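You operate a simulated robot arm through the tools that you are given. There is no shell and no other tool.

Carry out the task below with a simulated robot arm. There is one attempt and no reset: what you move stays moved.

JOB
File the stars, trees and bridges cards; move the rivers card to TODAY.
Fine: each filed card down in the slot beside its own word.

Only the result counts: the job must be done as asked and must still hold three seconds after the hand-in. Knocking over, shifting, dropping, spilling or breaking anything else fails it.

ROBOT AND FRAMES
A 7-joint arm with a two-finger parallel gripper, fixed in place. Base frame: the origin is on the floor under the middle of its stand, x ahead of it, y to its left, z up. Lengths are in m, angles in rad, forces in N, time in s.
It reaches about 1.247 m from its shoulder. Its first joint turns from -2.304 to 2.304 rad. Payload 3.91 kg.
The tool frame sits at the grasp point between the pads (the TCP): z along the fingers, y along the line on which they close. The tips reach 0.03 m beyond it. Largest opening 0.11 m; finger width 0.02, thickness 0.01; the body of the gripper, 0.048 by 0.112 m, starts 0.055 m behind the TCP.
Orientation is that of the tool frame in the base frame, as a unit quaternion [w, x, y, z]. With the fingers straight down and closing along the base's y, the tool's x points along the base's -x, its y along +y and its z along -z.

CONTROLS
- The arm moves only by the tool move_arm. Its argument "deltas" is a list of rows, each a list of 3 entries, a list of its own where there are three numbers: the shift along the base's x, y, z in m, then the turn, a rotation vector about the base's x, y, z in rad, then the gripper command, from -1 (fully open) to 1 (shut), values between in proportion. In form: [[[x, y, z], [wx, wy, wz], claw], ...]. A call has 1 to 20 rows; each row shifts and turns the commanded pose from where the row before left it. Rows are played at 5 a second. More than 0.05 m and 0.15 rad between two rows, or a gripper value outside its range, and nothing of the call is played. Where a pose cannot be reached the arm comes as near as it can. A force on the tool above 40 N (or 10 N above the force at the start of the call, whichever is more), or a blocked arm, ends the call early, and 0.2 s more pass. Each finger travels about 0.108 m/s and halts on what it meets, pressing with about 39 N; the grip force reading is that of the motor and also rises with nothing between the fingers. The clock runs only during rows and for 0.2 s after the last one: add rows that do not move to give the fingers time. The reply holds the time, the measured pose of the TCP, the force on the tool along the base axes, the opening and the grip force, in the units named above and with some noise, with the torque about the TCP (base axes, N m) and any sound that the robot's microphone picked up.
- Cameras (640 x 400 px; columns grow to the right, rows downward): "scene" is fixed at [0.0498, -0.65, 1.3429]; the picture's right is [0.86, -0.51, 0.00], its down [-0.13, -0.21, -0.97] and it looks along [0.50, 0.83, -0.24] (base axes); focal length 334 px, centre (320, 200). "wrist" rides on the gripper at [0.072, 0.017, -0.103] in the tool frame; the picture's right is [-0.23, 0.97, 0.00], its down [-0.76, -0.18, -0.62] and it looks along [-0.61, -0.14, 0.78] (tool axes); focal length 222 px, centre (320, 200). There is no depth. A picture from a camera that has moved, and an enlarged one, comes with that camera's place and axes in the base frame and with its lens.
- grab_frame(camera): a new picture of that camera. No time passes.
- zoom(camera, box): a new picture of the part [left, top, right, bottom] of that camera's present view, enlarged. No time passes.
- job_done(): hands the job in; it is judged then, once.

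Places have to be worked out from the pictures, the camera data and where the tool is seen. Open the gripper and draw the arm clear of the work before you hand the job in, unless the task says otherwise.

The tools are called after "Request:" as a command line: name --argument value ..., lists and objects as JSON in quotes. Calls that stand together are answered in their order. move_arm: Moves the arm, as the interface text tells. Its arguments: {"type":"object","properties":{"deltas":{"type":"array","items":{"type":"array"}}},"required":["deltas"]} The other tools are called the same way: grab_frame (camera) takes a picture; zoom (camera, box) takes an enlarged picture of a part of a camera's view; job_done () hands the job in.

At the start:

```text
t: 0.0
position: [0.482, 0.3722, 1.0164]
tool_rot: [0.0, 0.0, 1.0, 0.0]
ft_force: [-1.5, -0.5, -0.4]
wrist_torque: [-0.02, 0.01, 0.02]
opening: 0.1101
grasp_force: 0.0
```

scene: 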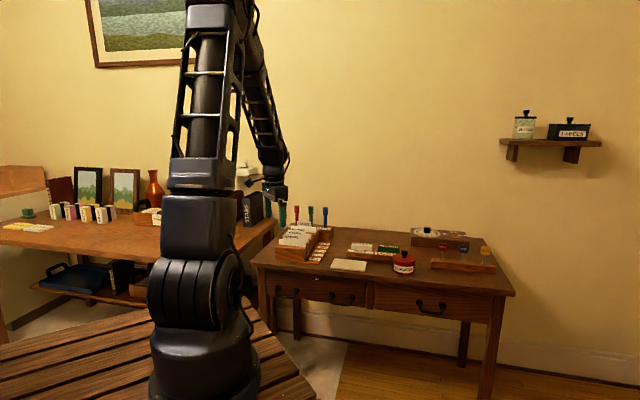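
wrist: 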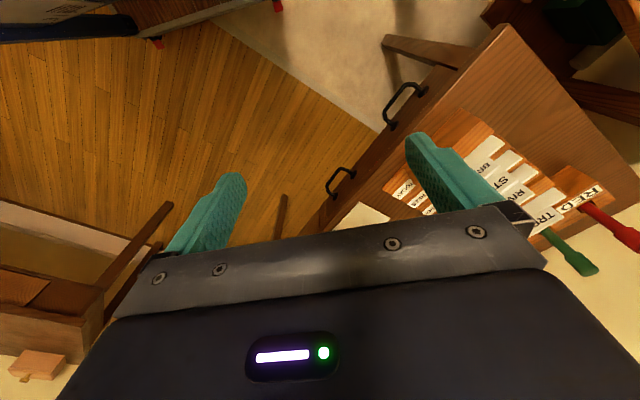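

I'll start by looking closely at the work area from both cameras before moving anything.

Request:
zoom --camera "scene" --box '[240, 190, 400, 290]'

Request:
zoom --camera "scene" --box '[270, 215, 350, 265]'

Request:
zoom --camera "scene" --box '[360, 210, 520, 310]'

Request:
zoom --camera "wrist" --box '[320, 80, 640, 280]'

```text
4.00 times, centred on (320, 240) of scene
camera zoom: at [0.0498, -0.65, 1.3429], right [0.86, -0.51, 0.0], down [-0.13, -0.21, -0.97], along [0.5, 0.83, -0.24], focal length 1335 px, centre (320, 40)
```

zoom: 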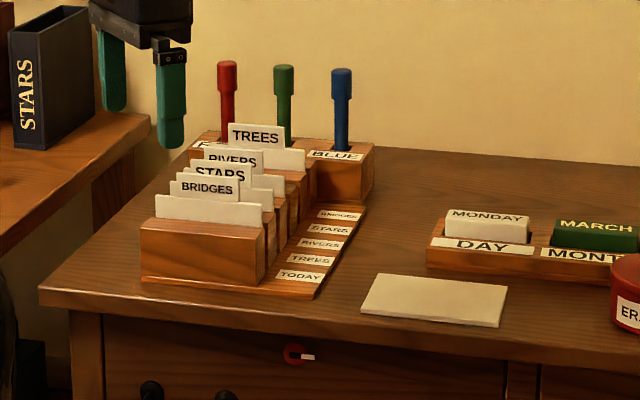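

```text
8.00 times, centred on (310, 240) of scene
camera zoom: at [0.0498, -0.65, 1.3429], right [0.86, -0.51, 0.0], down [-0.13, -0.21, -0.97], along [0.5, 0.83, -0.24], focal length 2671 px, centre (400, -120)
```

zoom: 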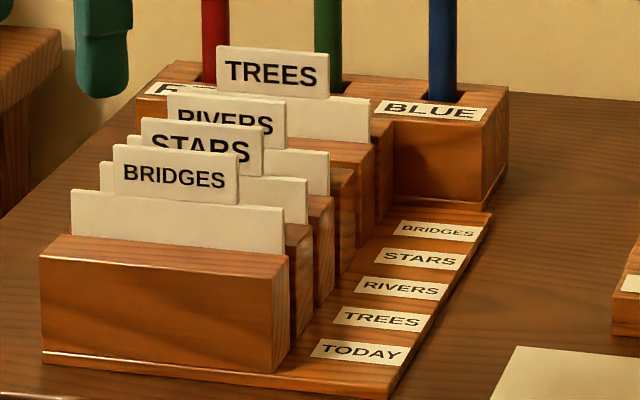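

```text
4.00 times, centred on (440, 260) of scene
camera zoom: at [0.0498, -0.65, 1.3429], right [0.86, -0.51, 0.0], down [-0.13, -0.21, -0.97], along [0.5, 0.83, -0.24], focal length 1335 px, centre (-160, -40)
```

zoom: 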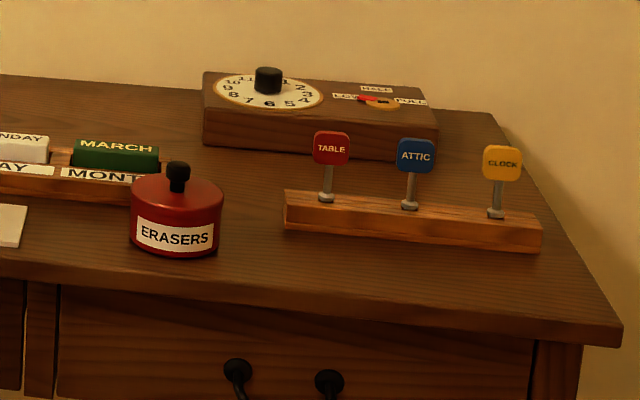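

```text
2.00 times, centred on (480, 180) of wrist
camera zoom: at [0.4102, 0.3878, 1.1202], right [0.23, 0.97, 0.0], down [0.76, -0.18, 0.62], along [0.61, -0.14, -0.78], focal length 444 px, centre (0, 240)
```

zoom: 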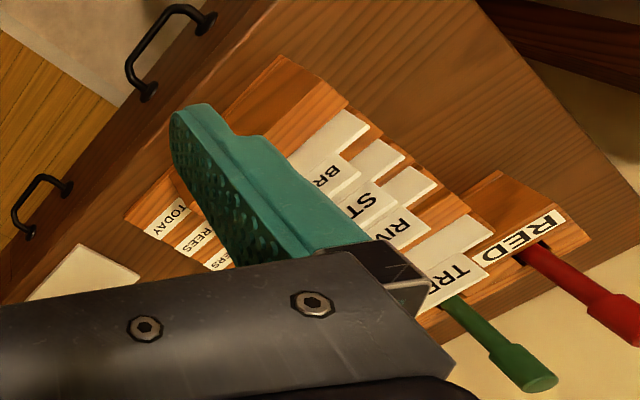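

The rack stands on the desk turned about 45° (TODAY label near [0.707, 0.492, 0.758], BRIDGES label near [0.840, 0.619, 0.758]), and the cards seem to be shuffled through the slots. I'll swing the wrist about -46° in yaw, stay high, and look at the rack from its left side.

Request:
move_arm --deltas '[[[0.013, 0.03, 0.006], [0, 0, -0.08], -1], [[0.013, 0.03, 0.006], [0, 0, -0.08], -1], [[0.013, 0.03, 0.006], [0, 0, -0.08], -1], [[0.013, 0.03, 0.006], [0, 0, -0.08], -1], [[0.013, 0.03, 0.006], [0, 0, -0.08], -1], [[0.013, 0.03, 0.006], [0, 0, -0.08], -1], [[0.013, 0.03, 0.006], [0, 0, -0.08], -1], [[0.013, 0.03, 0.006], [0, 0, -0.08], -1], [[0.013, 0.03, 0.006], [0, 0, -0.08], -1], [[0.013, 0.03, 0.006], [0, 0, -0.08], -1], [[0, 0, 0], [0, 0, 0], -1]]'

```text
t: 2.4
position: [0.6115, 0.6717, 1.0781]
tool_rot: [0.0, 0.39, 0.921, 0.001]
ft_force: [-0.1, 0.5, -0.3]
wrist_torque: [0.0, 0.02, -0.02]
opening: 0.11
grasp_force: 0.1
```

The arm reached the pose cleanly at [0.61, 0.67, 1.08]. Now I look from the wrist and scene.

Request:
grab_frame --camera "wrist"

Request:
grab_frame --camera "scene"

```text
taken
camera wrist: at [0.5736, 0.7354, 1.1807], right [0.86, 0.52, 0.0], down [0.4, -0.67, 0.62], along [0.32, -0.53, -0.78], focal length 222 px, centre (320, 200)
```

wrist: 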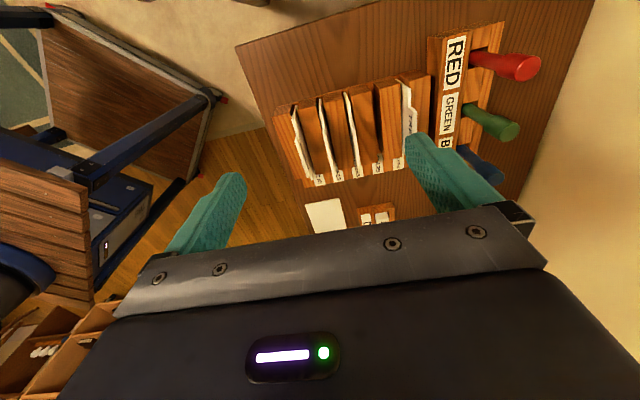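

```text
taken
```

scene: 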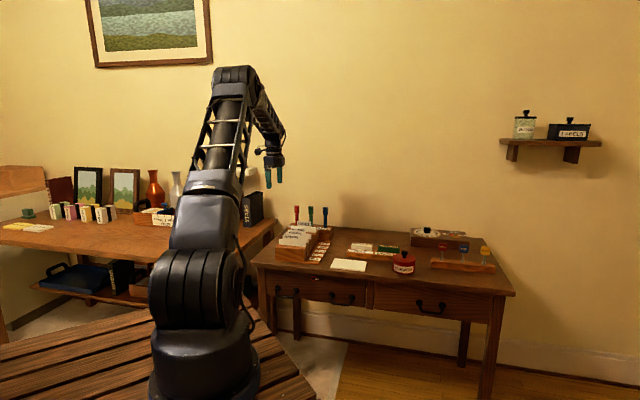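

Request:
zoom --camera "wrist" --box '[256, 60, 448, 180]'

Request:
zoom --camera "wrist" --box '[240, 20, 560, 220]'

Request:
zoom --camera "scene" --box '[270, 200, 350, 250]'

```text
3.33 times, centred on (352, 120) of wrist
camera zoom: at [0.5736, 0.7354, 1.1807], right [0.86, 0.52, 0.0], down [0.4, -0.67, 0.62], along [0.32, -0.53, -0.78], focal length 740 px, centre (213, 467)
```

zoom: 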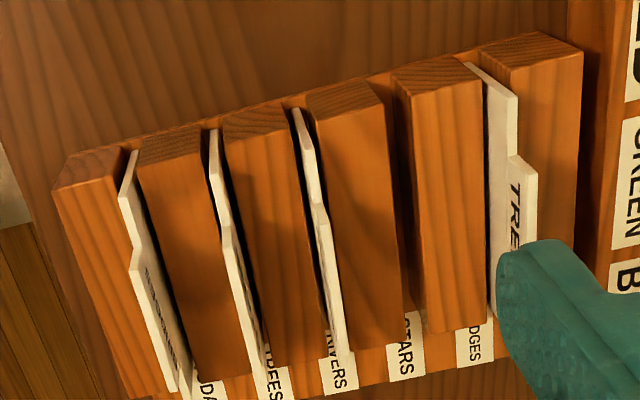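

```text
2.00 times, centred on (400, 120) of wrist
camera zoom: at [0.5736, 0.7354, 1.1807], right [0.86, 0.52, 0.0], down [0.4, -0.67, 0.62], along [0.32, -0.53, -0.78], focal length 444 px, centre (160, 360)
```

zoom: 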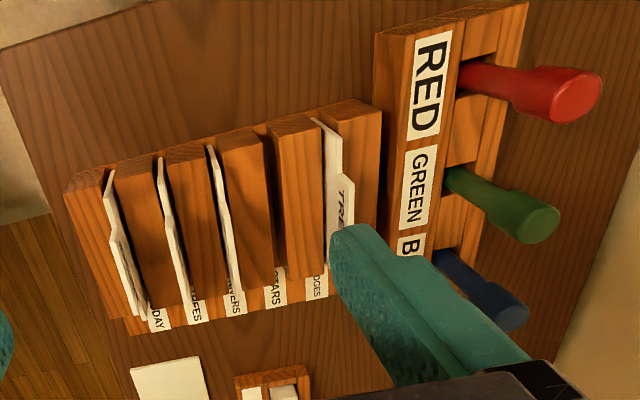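

```text
8.00 times, centred on (310, 225) of scene
camera zoom: at [0.0498, -0.65, 1.3429], right [0.86, -0.51, 0.0], down [-0.13, -0.21, -0.97], along [0.5, 0.83, -0.24], focal length 2671 px, centre (400, 0)
```

zoom: 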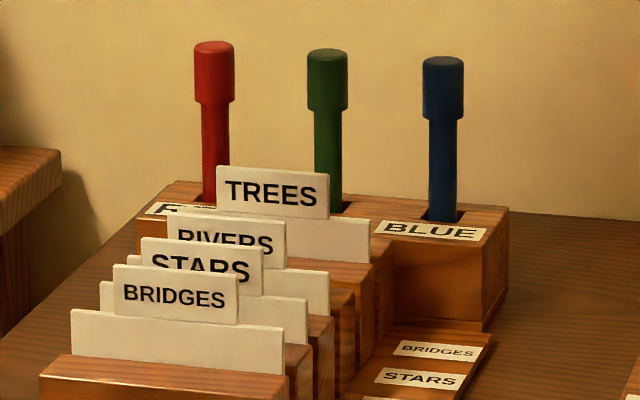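

Triangulating both views: TREES tab top-left is near [0.742, 0.722, 0.855], label plate z ≈ 0.751, slot pitch ≈ 0.045 m, and the depth axis heads about 45°. Present contents are TODAY=BRIDGES, TREES=STARS, RIVERS=RIVERS, STARS=empty, BRIDGES=TREES. I'll shift a little so the fingers don't hide the rack and measure more closely.

Request:
move_arm --deltas '[[[0.022, -0.012, 0], [0, 0, -0.0079], -1], [[0.022, -0.012, 0], [0, 0, -0.0079], -1], [[0, 0, 0], [0, 0, 0], -1]]'

Request:
zoom --camera "wrist" --box '[240, 10, 400, 110]'

Request:
grab_frame --camera "wrist"

```text
t: 3.2
position: [0.6556, 0.6485, 1.0781]
tool_rot: [0.0, 0.397, 0.918, 0.0]
ft_force: [0.7, 0.5, 0.6]
wrist_torque: [-0.01, -0.05, -0.01]
opening: 0.11
grasp_force: 0.0
```

```text
4.00 times, centred on (320, 60) of wrist
camera zoom: at [0.619, 0.7116, 1.1807], right [0.86, 0.5, 0.0], down [0.39, -0.68, 0.62], along [0.31, -0.54, -0.78], focal length 888 px, centre (320, 760)
```

zoom: 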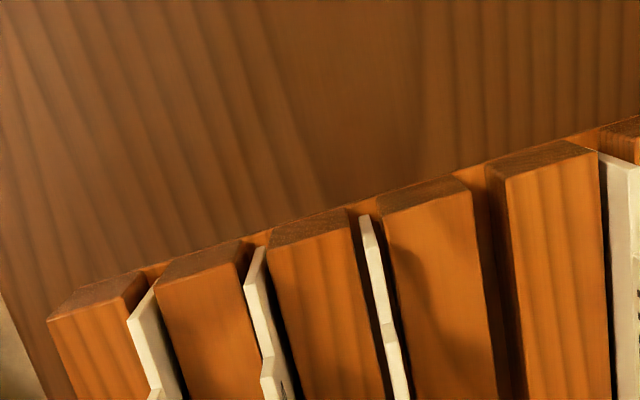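

```text
taken
camera wrist: at [0.619, 0.7116, 1.1807], right [0.86, 0.5, 0.0], down [0.39, -0.68, 0.62], along [0.31, -0.54, -0.78], focal length 222 px, centre (320, 200)
```

wrist: 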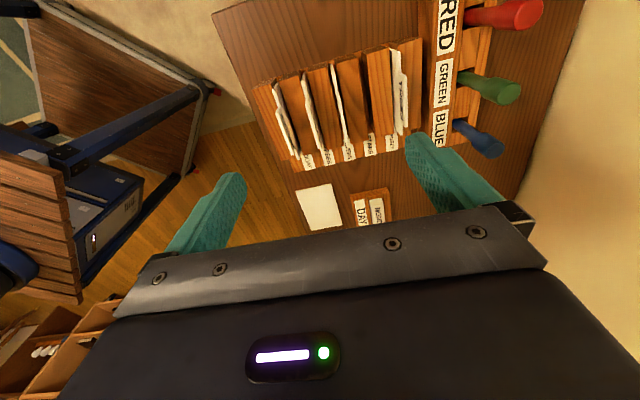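

The view is clear of the fingers now; I zoom into the rack in two halves to measure slot lines and card tops.

Request:
zoom --camera "wrist" --box '[246, 60, 374, 140]'

Request:
zoom --camera "wrist" --box '[310, 30, 438, 110]'

Request:
zoom --camera "wrist" --box '[290, 90, 418, 170]'

Request:
zoom --camera "scene" --box '[272, 216, 336, 256]'

```text
5.00 times, centred on (310, 100) of wrist
camera zoom: at [0.619, 0.7116, 1.1807], right [0.86, 0.5, 0.0], down [0.39, -0.68, 0.62], along [0.31, -0.54, -0.78], focal length 1111 px, centre (370, 700)
```

zoom: 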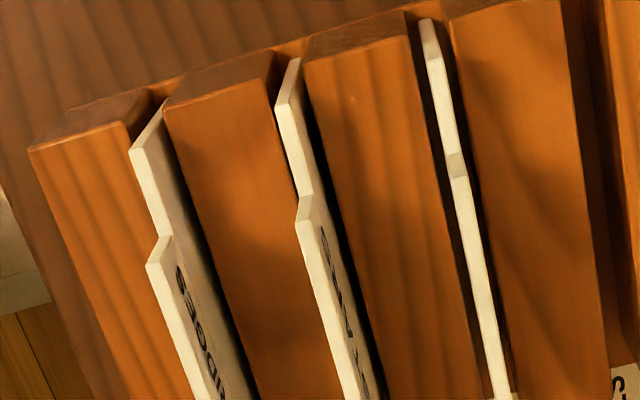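

```text
5.00 times, centred on (374, 70) of wrist
camera zoom: at [0.619, 0.7116, 1.1807], right [0.86, 0.5, 0.0], down [0.39, -0.68, 0.62], along [0.31, -0.54, -0.78], focal length 1111 px, centre (50, 850)
```

zoom: 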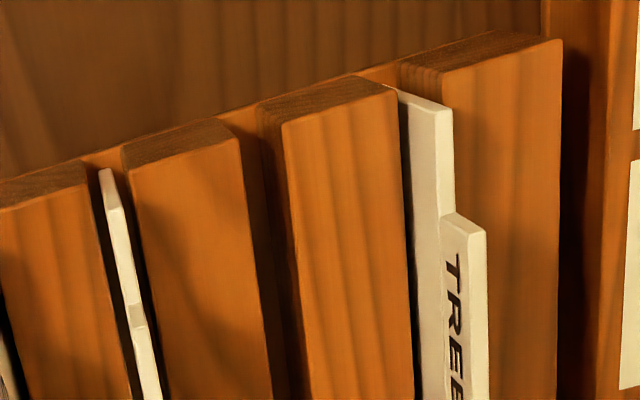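

```text
5.00 times, centred on (354, 130) of wrist
camera zoom: at [0.619, 0.7116, 1.1807], right [0.86, 0.5, 0.0], down [0.39, -0.68, 0.62], along [0.31, -0.54, -0.78], focal length 1111 px, centre (150, 550)
```

zoom: 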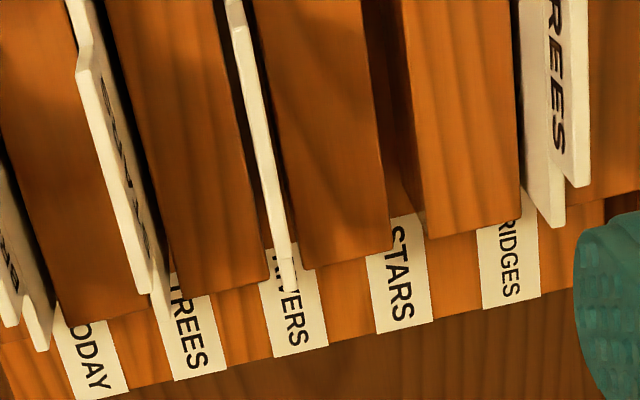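

```text
10.00 times, centred on (304, 236) of scene
camera zoom: at [0.0498, -0.65, 1.3429], right [0.86, -0.51, 0.0], down [-0.13, -0.21, -0.97], along [0.5, 0.83, -0.24], focal length 3338 px, centre (480, -160)
```

zoom: 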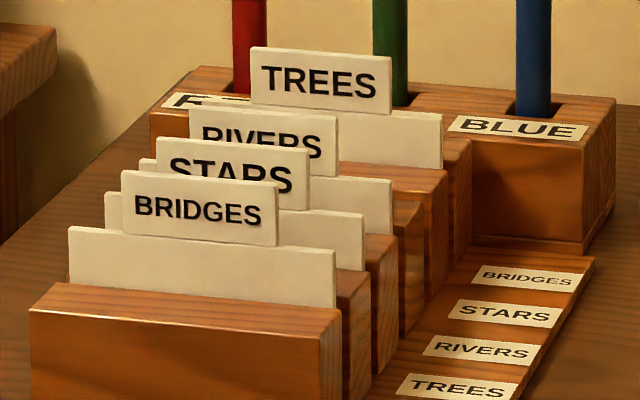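

From the block edges I get slot centres along the 45° depth axis at d ≈ 0.8555, 0.9003, 0.945, 0.990, 1.035 (pitch 0.0448, gap ≈ 12.7 mm), block tops z ≈ 0.803, tab tops z ≈ 0.855. STARS goes first, from the TREES slot into the empty STARS slot; I square the yaw to 45° and hover above the STARS card with a 35 mm opening.

Request:
move_arm --deltas '[[[0.0051, -0.0154, -0.026], [0, 0, 0.0101], -1], [[0.0051, -0.0154, -0.026], [0, 0, 0.0101], -0.3], [[0.0052, -0.0155, -0.026], [0, 0, 0.0102], 0.364], [[0, 0, -0.03], [0, 0, 0], 0.364], [[0, 0, 0], [0, 0, 0], 0.364], [[0, 0, 0], [0, 0, 0], 0.364], [[0, 0, 0], [0, 0, 0], 0.364]]'

Request:
grab_frame --camera "wrist"

Request:
zoom --camera "scene" --box '[250, 180, 346, 240]'

```text
t: 4.8
position: [0.6725, 0.6026, 0.9685]
tool_rot: [0.0, 0.383, 0.924, 0.001]
ft_force: [0.5, 0.2, -0.1]
wrist_torque: [0.02, 0.02, 0.0]
opening: 0.0353
grasp_force: 0.0
```

```text
taken
camera wrist: at [0.6327, 0.6647, 1.0719], right [0.85, 0.53, 0.0], down [0.41, -0.66, 0.62], along [0.33, -0.53, -0.78], focal length 222 px, centre (320, 200)
```

wrist: 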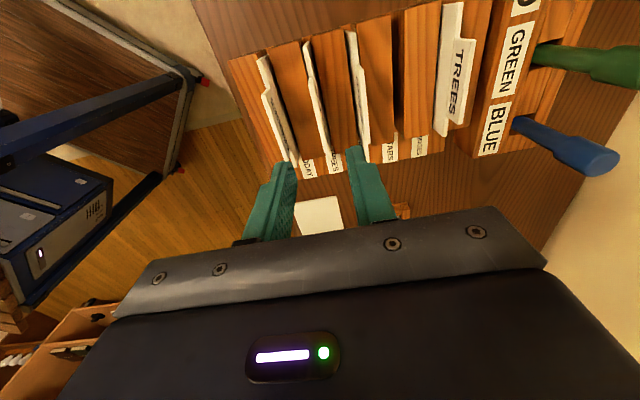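

```text
6.67 times, centred on (298, 210) of scene
camera zoom: at [0.0498, -0.65, 1.3429], right [0.86, -0.51, 0.0], down [-0.13, -0.21, -0.97], along [0.5, 0.83, -0.24], focal length 2226 px, centre (467, 133)
```

zoom: 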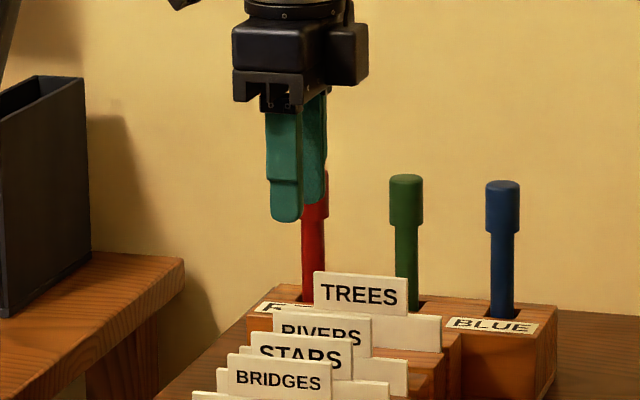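

The reading puts the tool at d ≈ 0.901, right over the STARS card; the tab centre should project near pixel (320,121) if aligned. I zoom to check the card lies centred between the fingers before descending.

Request:
zoom --camera "wrist" --box '[240, 60, 400, 160]'

```text
4.00 times, centred on (320, 110) of wrist
camera zoom: at [0.6327, 0.6647, 1.0719], right [0.85, 0.53, 0.0], down [0.41, -0.66, 0.62], along [0.33, -0.53, -0.78], focal length 888 px, centre (320, 560)
```

zoom: 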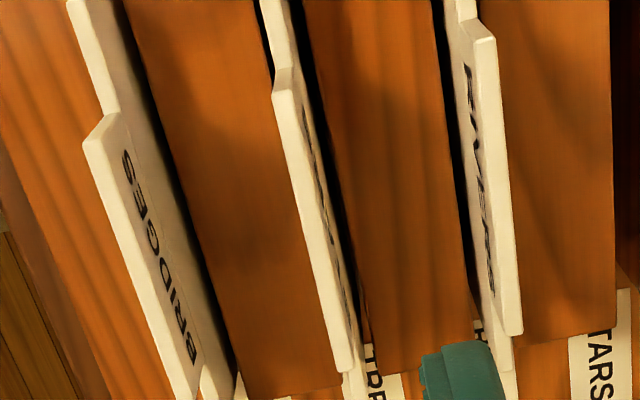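

The STARS tab's ends project within about a pixel of where a centred card should be, so alignment is within ~1 mm. I descend to TCP z ≈ 0.846 (tips ~12 mm above the blocks) with the fingers straddling the tab.

Request:
move_arm --deltas '[[[0, 0, -0.03], [0, 0, 0], 0.364], [[0, 0, -0.03], [0, 0, 0], 0.364], [[0, 0, -0.025], [0, 0, 0], 0.364], [[0, 0, -0.02], [0, 0, 0], 0.364], [[0, 0, -0.0175], [0, 0, 0], 0.364], [[0, 0, 0], [0, 0, 0], 0.364]]'

Request:
grab_frame --camera "wrist"

Request:
zoom --camera "scene" --box '[256, 200, 352, 260]'

```text
t: 6.2
position: [0.6732, 0.6004, 0.8456]
tool_rot: [0.0, 0.382, 0.924, 0.0]
ft_force: [0.5, -0.2, -0.9]
wrist_torque: [0.0, -0.01, 0.03]
opening: 0.0349
grasp_force: 0.0
```

```text
taken
camera wrist: at [0.6333, 0.6637, 0.9492], right [0.85, 0.53, 0.0], down [0.41, -0.66, 0.62], along [0.33, -0.53, -0.78], focal length 222 px, centre (320, 200)
```

wrist: 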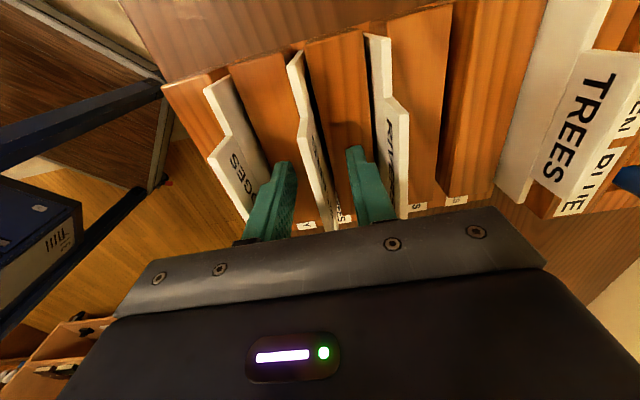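

```text
6.67 times, centred on (304, 230) of scene
camera zoom: at [0.0498, -0.65, 1.3429], right [0.86, -0.51, 0.0], down [-0.13, -0.21, -0.97], along [0.5, 0.83, -0.24], focal length 2226 px, centre (427, 0)
```

zoom: 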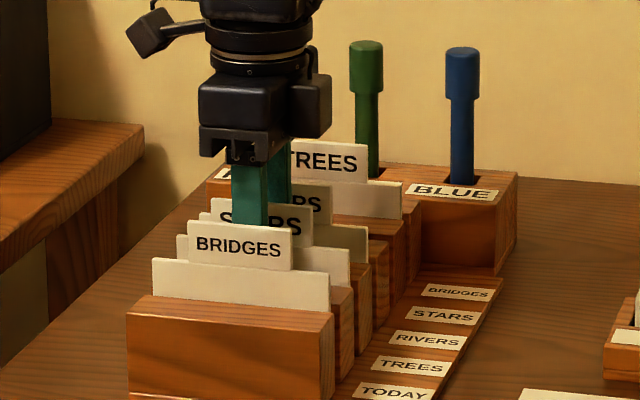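

The fingers straddle the STARS tab with neighbours clear and no contact force. I close on it and check the grip reading.

Request:
move_arm --deltas '[[[0, 0, 0], [0, 0, 0], 0.7], [[0, 0, 0], [0, 0, 0], 1], [[0, 0, 0], [0, 0, 0], 1], [[0, 0, 0], [0, 0, 0], 1]]'

Request:
zoom --camera "wrist" --box '[192, 30, 448, 190]'

```text
t: 7.2
position: [0.6714, 0.601, 0.846]
tool_rot: [0.0, 0.382, 0.924, 0.001]
ft_force: [-0.1, 0.7, -0.4]
wrist_torque: [-0.01, 0.01, 0.02]
opening: 0.0039
grasp_force: 39.3
```

```text
2.50 times, centred on (320, 110) of wrist
camera zoom: at [0.6333, 0.6636, 0.9493], right [0.85, 0.53, 0.0], down [0.41, -0.66, 0.62], along [0.33, -0.53, -0.78], focal length 555 px, centre (320, 425)
```

zoom: 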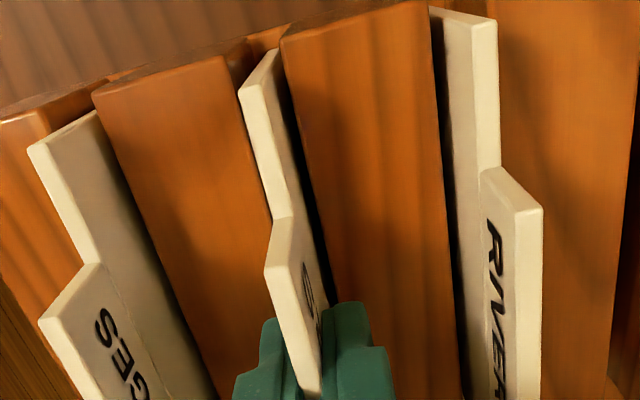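

Gripped: opening 3.9 mm (the card thickness), 39 N, no side load. I lift straight up 0.135 m.

Request:
move_arm --deltas '[[[0, 0, 0.015], [0, 0, 0], 1], [[0, 0, 0.02], [0, 0, 0], 1], [[0, 0, 0.025], [0, 0, 0], 1], [[0, 0, 0.025], [0, 0, 0], 1], [[0, 0, 0.025], [0, 0, 0], 1], [[0, 0, 0.025], [0, 0, 0], 1], [[0, 0, 0], [0, 0, 0], 1]]'

Request:
grab_frame --camera "wrist"

Request:
zoom --camera "scene" --box '[256, 190, 352, 250]'

```text
t: 8.8
position: [0.6718, 0.6014, 0.9811]
tool_rot: [0.0, 0.383, 0.924, -0.001]
ft_force: [-0.4, -0.2, -0.1]
wrist_torque: [0.03, 0.01, 0.02]
opening: 0.0039
grasp_force: 38.8
```

```text
taken
camera wrist: at [0.6327, 0.6637, 1.0849], right [0.85, 0.53, 0.0], down [0.41, -0.66, 0.62], along [0.33, -0.53, -0.78], focal length 222 px, centre (320, 200)
```

wrist: 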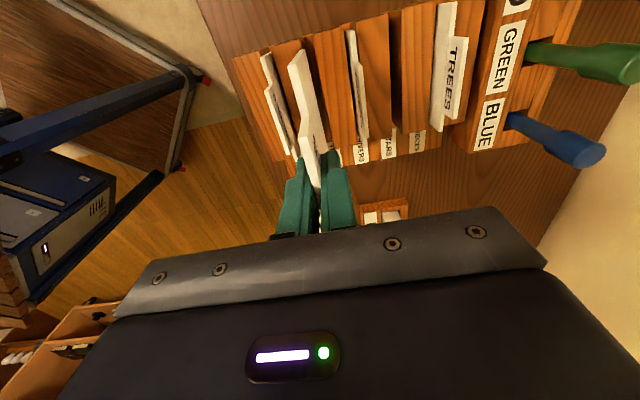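

```text
6.67 times, centred on (304, 220) of scene
camera zoom: at [0.0498, -0.65, 1.3429], right [0.86, -0.51, 0.0], down [-0.13, -0.21, -0.97], along [0.5, 0.83, -0.24], focal length 2226 px, centre (427, 67)
```

zoom: 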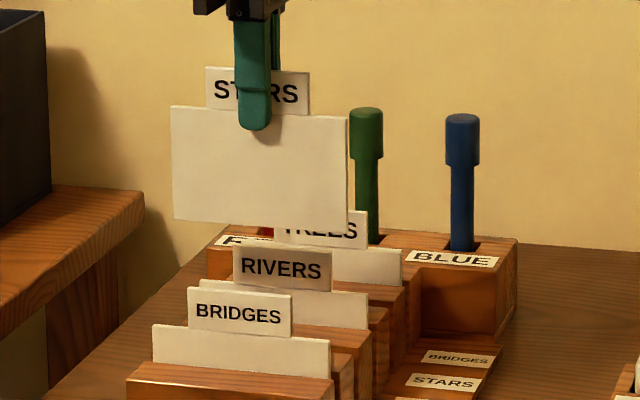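

STARS is held squarely and its lower edge (~z 0.885) clears the other tabs by about 3 cm. I carry it back two pitches (0.0895 m along the depth axis) to above the empty STARS slot.

Request:
move_arm --deltas '[[[0.0158, 0.0158, 0], [0, 0, 0], 1], [[0.0158, 0.0158, 0], [0, 0, 0], 1], [[0.0158, 0.0158, 0], [0, 0, 0], 1], [[0.0159, 0.0159, 0], [0, 0, 0], 1], [[0, 0, 0], [0, 0, 0], 1], [[0, 0, -0.03], [0, 0, 0], 1], [[0, 0, -0.03], [0, 0, 0], 1], [[0, 0, 0], [0, 0, 0], 1]]'

Request:
grab_frame --camera "wrist"

Request:
zoom --camera "wrist" --box '[224, 0, 416, 120]'

Request:
zoom --camera "scene" --box '[266, 200, 346, 250]'

```text
t: 10.6
position: [0.734, 0.6632, 0.9211]
tool_rot: [0.0, 0.383, 0.924, 0.0]
ft_force: [1.5, -0.5, 0.3]
wrist_torque: [0.0, 0.01, 0.03]
opening: 0.0039
grasp_force: 38.7
```

```text
taken
camera wrist: at [0.6956, 0.7261, 1.0243], right [0.85, 0.53, 0.0], down [0.41, -0.66, 0.62], along [0.33, -0.53, -0.78], focal length 222 px, centre (320, 200)
```

wrist: 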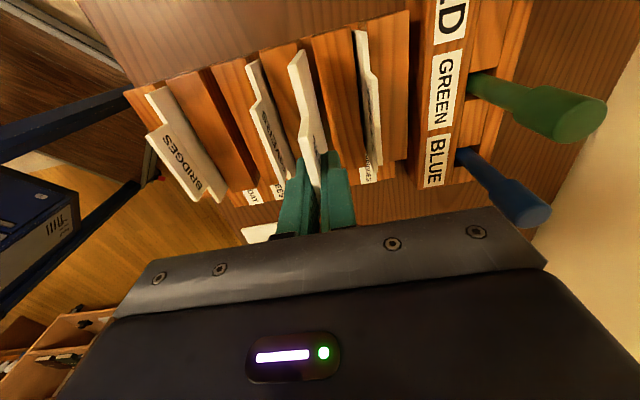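

```text
3.33 times, centred on (320, 60) of wrist
camera zoom: at [0.6956, 0.7261, 1.0243], right [0.85, 0.53, 0.0], down [0.41, -0.66, 0.62], along [0.33, -0.53, -0.78], focal length 740 px, centre (320, 667)
```

zoom: 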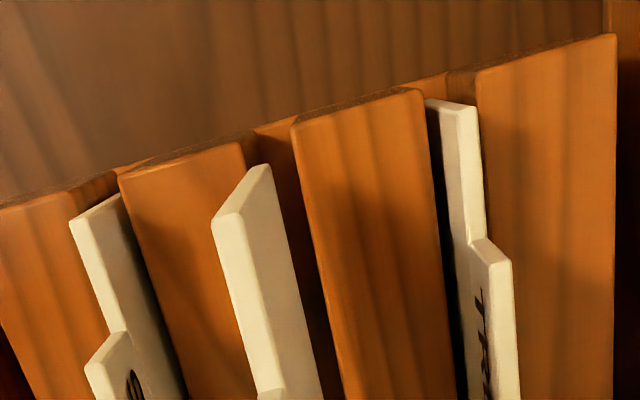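

```text
8.00 times, centred on (306, 225) of scene
camera zoom: at [0.0498, -0.65, 1.3429], right [0.86, -0.51, 0.0], down [-0.13, -0.21, -0.97], along [0.5, 0.83, -0.24], focal length 2671 px, centre (432, 0)
```

zoom: 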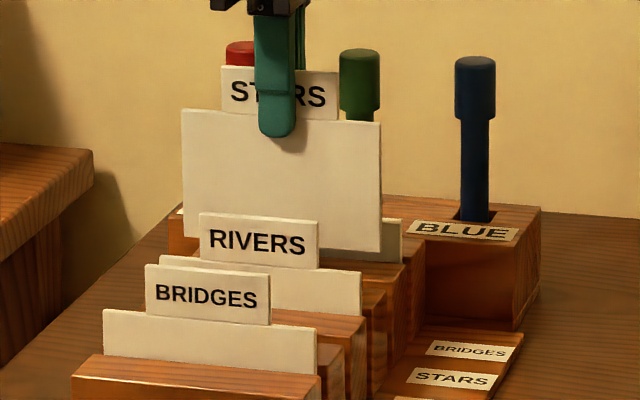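

The card's lower edge projects to d ≈ 0.988 and the slot spans 0.983–0.996, so I shift 1.5 mm deeper to centre it and lower it in.

Request:
move_arm --deltas '[[[0.0011, 0.0011, 0], [0, 0, 0], 1], [[0, 0, -0.02], [0, 0, 0], 1], [[0, 0, -0.02], [0, 0, 0], 1], [[0, 0, -0.015], [0, 0, 0], 1], [[0, 0, -0.01], [0, 0, 0], 1], [[0, 0, -0.006], [0, 0, 0], 1], [[0, 0, 0], [0, 0, 0], 1]]'

Request:
zoom --camera "wrist" --box '[192, 30, 448, 190]'

Request:
zoom --camera "scene" --box '[266, 210, 346, 260]'

```text
t: 12.2
position: [0.7368, 0.6669, 0.8485]
tool_rot: [0.0, 0.383, 0.924, 0.0]
ft_force: [-0.1, 0.1, -0.2]
wrist_torque: [0.0, 0.0, -0.02]
opening: 0.0041
grasp_force: 39.2
```

```text
2.50 times, centred on (320, 110) of wrist
camera zoom: at [0.697, 0.7282, 0.9534], right [0.85, 0.53, 0.0], down [0.41, -0.66, 0.62], along [0.33, -0.53, -0.78], focal length 555 px, centre (320, 425)
```

zoom: 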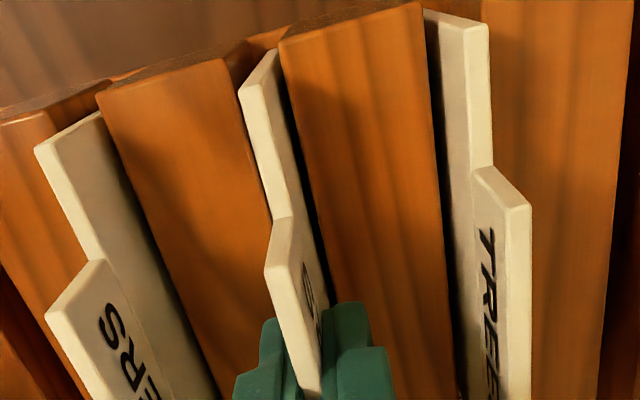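

```text
8.00 times, centred on (306, 235) of scene
camera zoom: at [0.0498, -0.65, 1.3429], right [0.86, -0.51, 0.0], down [-0.13, -0.21, -0.97], along [0.5, 0.83, -0.24], focal length 2671 px, centre (432, -80)
```

zoom: 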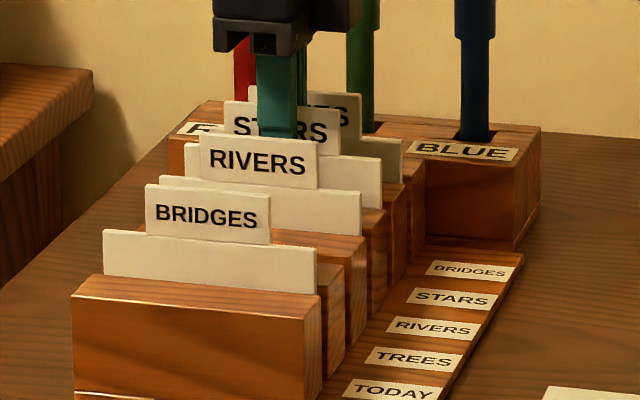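

STARS is in its slot with no side force, about 4 mm short of its seated height. I lower the last 3.5 mm, open to 30 mm, and rise clear.

Request:
move_arm --deltas '[[[0, 0, -0.002], [0, 0, 0], 1], [[0, 0, -0.0015], [0, 0, 0], 1], [[0, 0, 0], [0, 0, 0], 1], [[0, 0, 0], [0, 0, 0], 0.8], [[0, 0, 0], [0, 0, 0], 0.5], [[0, 0, 0], [0, 0, 0], 0.42], [[0, 0, 0], [0, 0, 0], 0.42]]'

Request:
zoom --camera "wrist" --box '[192, 30, 448, 190]'

```text
t: 13.8
position: [0.7357, 0.6651, 0.8469]
tool_rot: [0.0, 0.383, 0.924, 0.0]
ft_force: [0.5, 0.3, 0.9]
wrist_torque: [0.03, -0.03, 0.0]
opening: 0.0318
grasp_force: 0.1
```

```text
2.50 times, centred on (320, 110) of wrist
camera zoom: at [0.697, 0.7281, 0.9504], right [0.85, 0.53, 0.0], down [0.41, -0.66, 0.62], along [0.33, -0.53, -0.78], focal length 555 px, centre (320, 425)
```

zoom: 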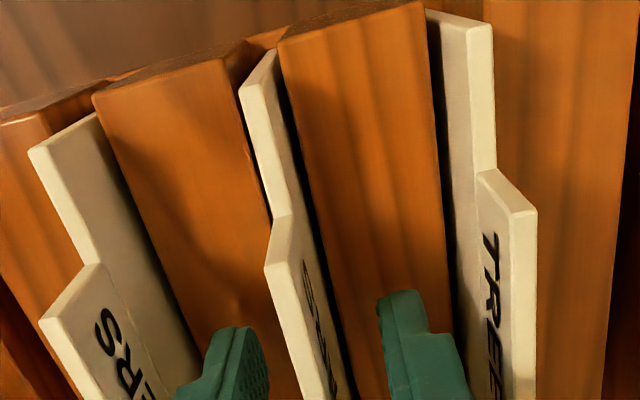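

STARS is released and standing in its slot. I rise 0.085 m and shift one pitch (0.0443 m) deeper to hover over the TREES card.

Request:
move_arm --deltas '[[[0, 0, 0.02], [0, 0, 0], 0.42], [[0, 0, 0.03], [0, 0, 0], 0.42], [[0, 0, 0.035], [0, 0, 0], 0.42], [[0.0156, 0.0156, 0.01], [0, 0, 0], 0.364], [[0.0157, 0.0157, 0.01], [0, 0, 0], 0.364], [[0, 0, 0], [0, 0, 0], 0.364]]'

Request:
grab_frame --camera "wrist"

Request:
zoom --camera "wrist" --box '[224, 40, 416, 160]'

Request:
zoom --camera "scene" --box '[266, 200, 346, 250]'

```text
t: 15.2
position: [0.7679, 0.6966, 0.9535]
tool_rot: [0.0, 0.383, 0.924, 0.0]
ft_force: [1.1, -0.1, -0.7]
wrist_torque: [-0.02, 0.02, 0.01]
opening: 0.0349
grasp_force: 0.0
```

```text
taken
camera wrist: at [0.7286, 0.7594, 1.0555], right [0.85, 0.53, 0.0], down [0.41, -0.66, 0.62], along [0.33, -0.53, -0.78], focal length 222 px, centre (320, 200)
```

wrist: 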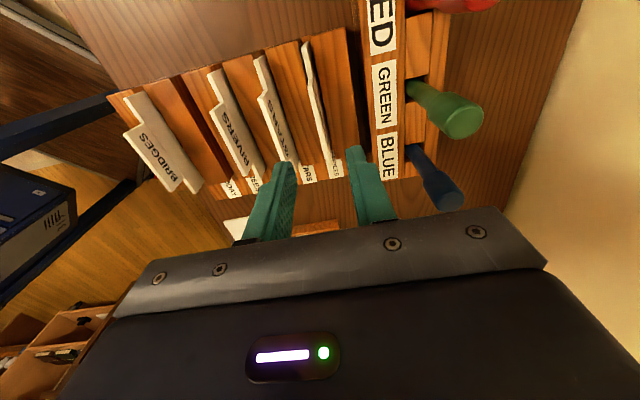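

```text
3.33 times, centred on (320, 100) of wrist
camera zoom: at [0.7286, 0.7594, 1.0555], right [0.85, 0.53, 0.0], down [0.41, -0.66, 0.62], along [0.33, -0.53, -0.78], focal length 740 px, centre (320, 533)
```

zoom: 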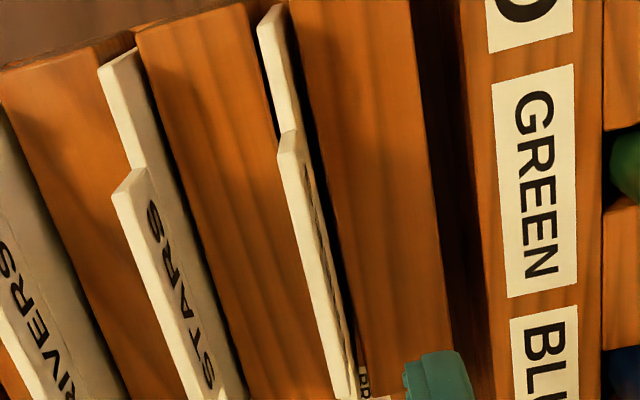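

```text
8.00 times, centred on (306, 225) of scene
camera zoom: at [0.0498, -0.65, 1.3429], right [0.86, -0.51, 0.0], down [-0.13, -0.21, -0.97], along [0.5, 0.83, -0.24], focal length 2671 px, centre (432, 0)
```

zoom: 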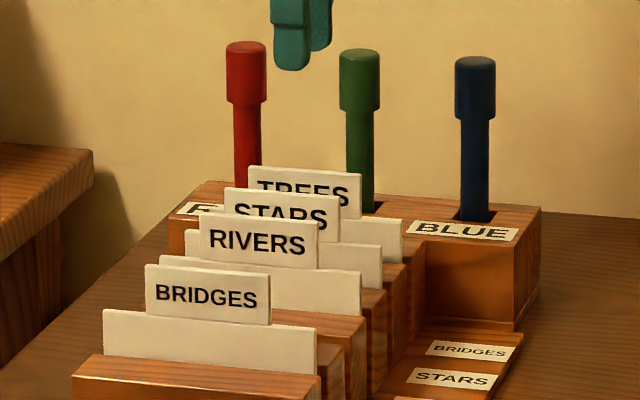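

The TREES tab projects where a centred card should be (near end u≈310, far end u≈327). I descend around it to TCP z ≈ 0.846.

Request:
move_arm --deltas '[[[0, 0, -0.025], [0, 0, 0], 0.364], [[0, 0, -0.025], [0, 0, 0], 0.364], [[0, 0, -0.025], [0, 0, 0], 0.364], [[0, 0, -0.02], [0, 0, 0], 0.364], [[0, 0, -0.0105], [0, 0, 0], 0.364], [[0, 0, 0], [0, 0, 0], 0.364]]'

Request:
zoom --camera "wrist" --box '[192, 30, 448, 190]'

Request:
zoom --camera "scene" --box '[256, 190, 352, 250]'

```text
t: 16.6
position: [0.7665, 0.6965, 0.8469]
tool_rot: [-0.001, 0.383, 0.924, 0.0]
ft_force: [0.1, 0.3, 0.4]
wrist_torque: [-0.01, 0.01, -0.03]
opening: 0.035
grasp_force: 0.1
```

```text
2.50 times, centred on (320, 110) of wrist
camera zoom: at [0.7285, 0.7595, 0.9496], right [0.85, 0.53, 0.0], down [0.41, -0.66, 0.62], along [0.33, -0.53, -0.78], focal length 555 px, centre (320, 425)
```

zoom: 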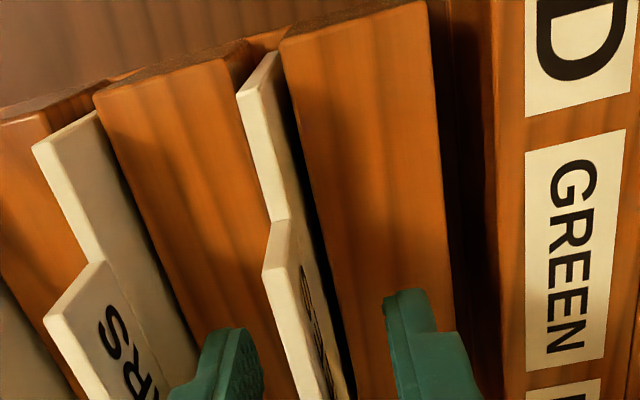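

```text
6.67 times, centred on (304, 220) of scene
camera zoom: at [0.0498, -0.65, 1.3429], right [0.86, -0.51, 0.0], down [-0.13, -0.21, -0.97], along [0.5, 0.83, -0.24], focal length 2226 px, centre (427, 67)
```

zoom: 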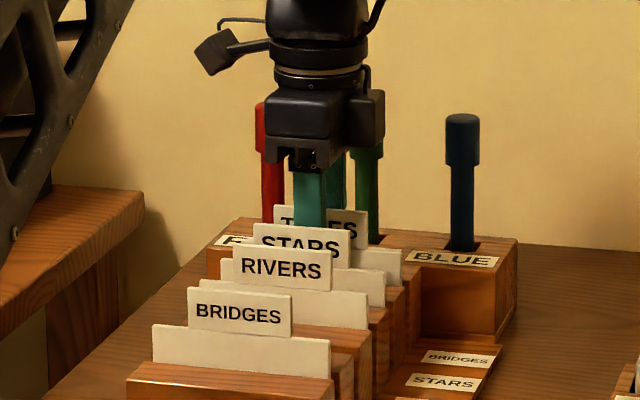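

No contact, card centred between the fingers. I close on TREES and lift it 0.135 m.

Request:
move_arm --deltas '[[[0, 0, 0], [0, 0, 0], 0.7], [[0, 0, 0], [0, 0, 0], 1], [[0, 0, 0], [0, 0, 0], 1], [[0, 0, 0], [0, 0, 0], 1], [[0, 0, 0.015], [0, 0, 0], 1], [[0, 0, 0.02], [0, 0, 0], 1], [[0, 0, 0.025], [0, 0, 0], 1], [[0, 0, 0.025], [0, 0, 0], 1], [[0, 0, 0.025], [0, 0, 0], 1], [[0, 0, 0.025], [0, 0, 0], 1], [[0, 0, 0], [0, 0, 0], 1]]'

Request:
grab_frame --camera "wrist"

Request:
zoom --camera "scene" --box '[256, 190, 352, 250]'

```text
t: 19.0
position: [0.7676, 0.6968, 0.9817]
tool_rot: [-0.001, 0.383, 0.924, 0.0]
ft_force: [-0.3, 0.3, 0.2]
wrist_torque: [0.04, -0.01, 0.01]
opening: 0.0039
grasp_force: 38.8
```

```text
taken
camera wrist: at [0.7285, 0.7595, 1.0849], right [0.85, 0.53, 0.0], down [0.41, -0.66, 0.62], along [0.33, -0.53, -0.78], focal length 222 px, centre (320, 200)
```

wrist: 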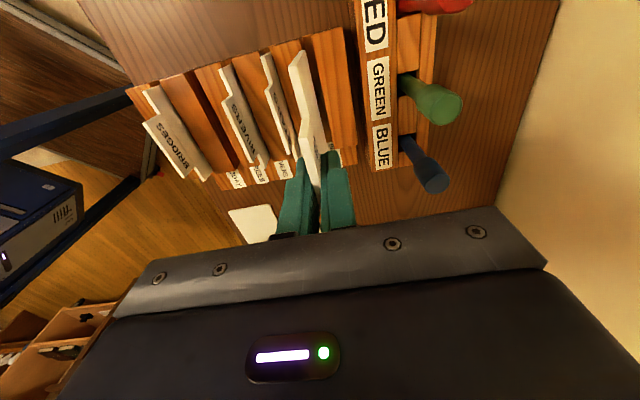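

```text
6.67 times, centred on (304, 220) of scene
camera zoom: at [0.0498, -0.65, 1.3429], right [0.86, -0.51, 0.0], down [-0.13, -0.21, -0.97], along [0.5, 0.83, -0.24], focal length 2226 px, centre (427, 67)
```

zoom: 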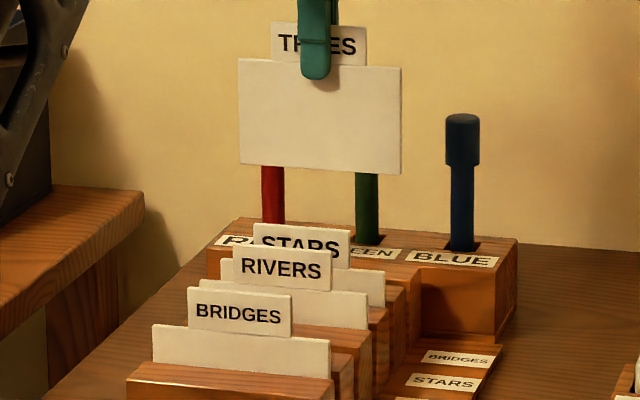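

TREES is up and held square (3.9 mm, 39 N), clear of everything below. I carry it forward three pitches (0.1344 m) to above the now-empty TREES slot and stop just above the blocks to check.

Request:
move_arm --deltas '[[[-0.0158, -0.0158, 0], [0, 0, 0], 1], [[-0.0158, -0.0158, 0], [0, 0, 0], 1], [[-0.0158, -0.0158, 0], [0, 0, 0], 1], [[-0.0158, -0.0158, 0], [0, 0, 0], 1], [[-0.0158, -0.0158, 0], [0, 0, 0], 1], [[-0.016, -0.016, 0], [0, 0, 0], 1], [[0, 0, 0], [0, 0, 0], 1], [[0, 0, -0.03], [0, 0, 0], 1], [[0, 0, -0.03], [0, 0, 0], 1], [[0, 0, 0], [0, 0, 0], 1]]'

Request:
zoom --camera "wrist" --box '[224, 0, 416, 120]'

Request:
zoom --camera "scene" --box '[256, 200, 352, 260]'

```text
t: 21.2
position: [0.673, 0.6002, 0.9209]
tool_rot: [0.0, 0.383, 0.924, 0.0]
ft_force: [0.5, -0.1, 0.0]
wrist_torque: [0.0, 0.01, 0.02]
opening: 0.0035
grasp_force: 39.2
```

```text
3.33 times, centred on (320, 60) of wrist
camera zoom: at [0.6336, 0.664, 1.0239], right [0.85, 0.53, 0.0], down [0.41, -0.66, 0.62], along [0.33, -0.53, -0.78], focal length 740 px, centre (320, 667)
```

zoom: 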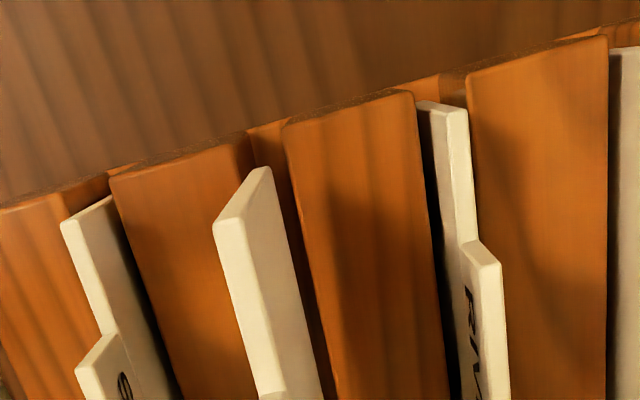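

```text
6.67 times, centred on (304, 230) of scene
camera zoom: at [0.0498, -0.65, 1.3429], right [0.86, -0.51, 0.0], down [-0.13, -0.21, -0.97], along [0.5, 0.83, -0.24], focal length 2226 px, centre (427, 0)
```

zoom: 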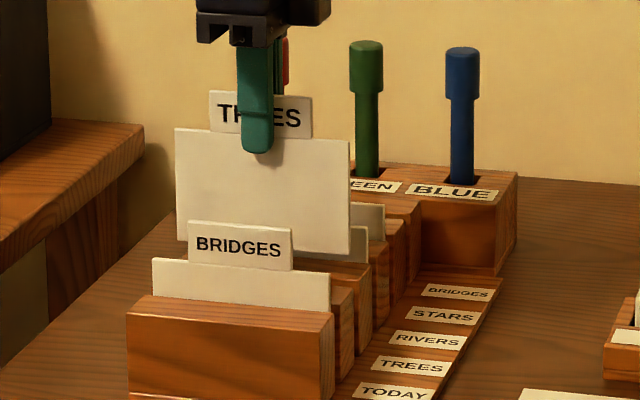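

The held card is over the TREES slot; I zoom tighter to compare its lower corner with the slot edges.

Request:
zoom --camera "wrist" --box '[264, 15, 344, 65]'

Request:
zoom --camera "wrist" --box '[272, 60, 352, 110]'

```text
8.00 times, centred on (304, 40) of wrist
camera zoom: at [0.6336, 0.664, 1.0239], right [0.85, 0.53, 0.0], down [0.41, -0.66, 0.62], along [0.33, -0.53, -0.78], focal length 1777 px, centre (448, 1480)
```

zoom: 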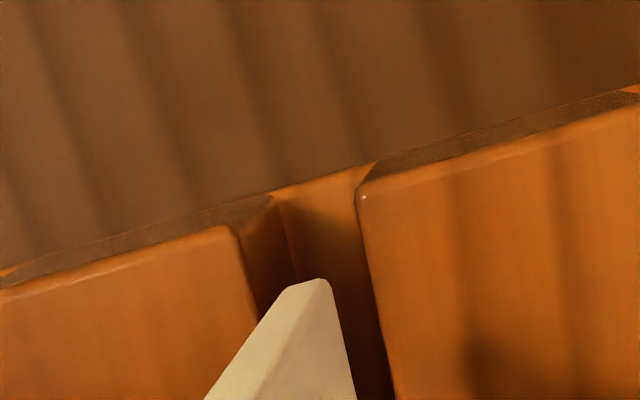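

```text
8.00 times, centred on (312, 85) of wrist
camera zoom: at [0.6336, 0.664, 1.0239], right [0.85, 0.53, 0.0], down [0.41, -0.66, 0.62], along [0.33, -0.53, -0.78], focal length 1777 px, centre (384, 1120)
```

zoom: 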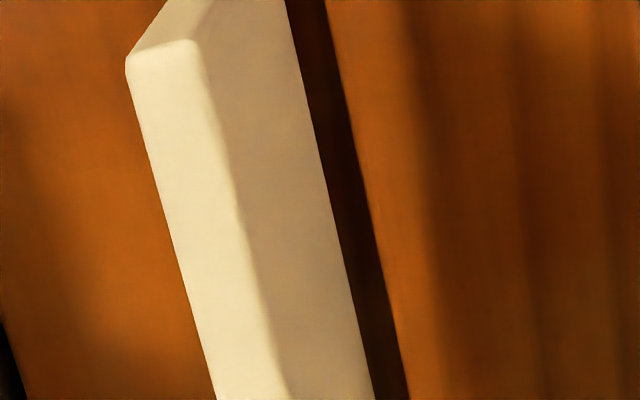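

The slot spans d ≈ 0.893–0.9065 and the card's lower edge is at ≈ 0.901, so it's nearly centred; I nudge 0.7 mm forward and lower it in.

Request:
move_arm --deltas '[[[-0.0005, -0.0005, 0], [0, 0, 0], 1], [[0, 0, -0.02], [0, 0, 0], 1], [[0, 0, -0.02], [0, 0, 0], 1], [[0, 0, -0.015], [0, 0, 0], 1], [[0, 0, -0.01], [0, 0, 0], 1], [[0, 0, -0.006], [0, 0, 0], 1], [[0, 0, -0.002], [0, 0, 0], 1], [[0, 0, 0], [0, 0, 0], 1]]'

Request:
zoom --camera "wrist" --box '[192, 30, 448, 190]'

Request:
zoom --camera "scene" --box '[256, 205, 352, 265]'

```text
t: 23.0
position: [0.6726, 0.602, 0.8481]
tool_rot: [0.001, 0.383, 0.924, 0.0]
ft_force: [0.4, 0.2, -0.7]
wrist_torque: [-0.02, -0.01, 0.01]
opening: 0.0042
grasp_force: 38.9
```

```text
2.50 times, centred on (320, 110) of wrist
camera zoom: at [0.6331, 0.6639, 0.9515], right [0.85, 0.53, 0.0], down [0.41, -0.66, 0.62], along [0.33, -0.53, -0.78], focal length 555 px, centre (320, 425)
```

zoom: 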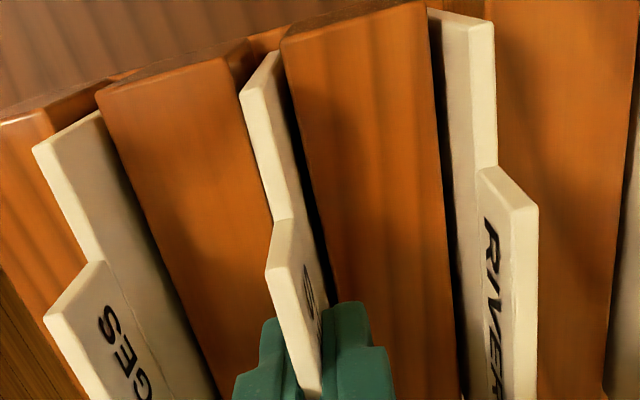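

```text
6.67 times, centred on (304, 235) of scene
camera zoom: at [0.0498, -0.65, 1.3429], right [0.86, -0.51, 0.0], down [-0.13, -0.21, -0.97], along [0.5, 0.83, -0.24], focal length 2226 px, centre (427, -33)
```

zoom: 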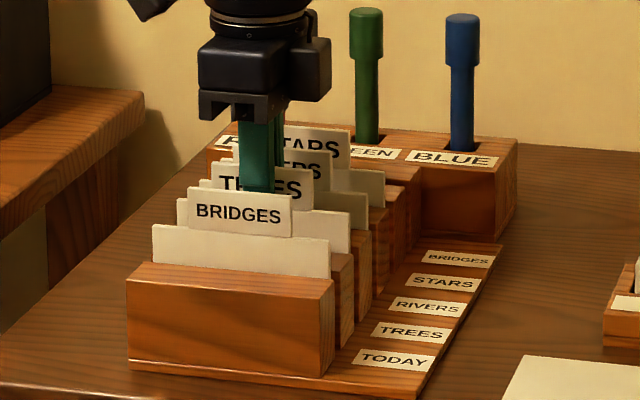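

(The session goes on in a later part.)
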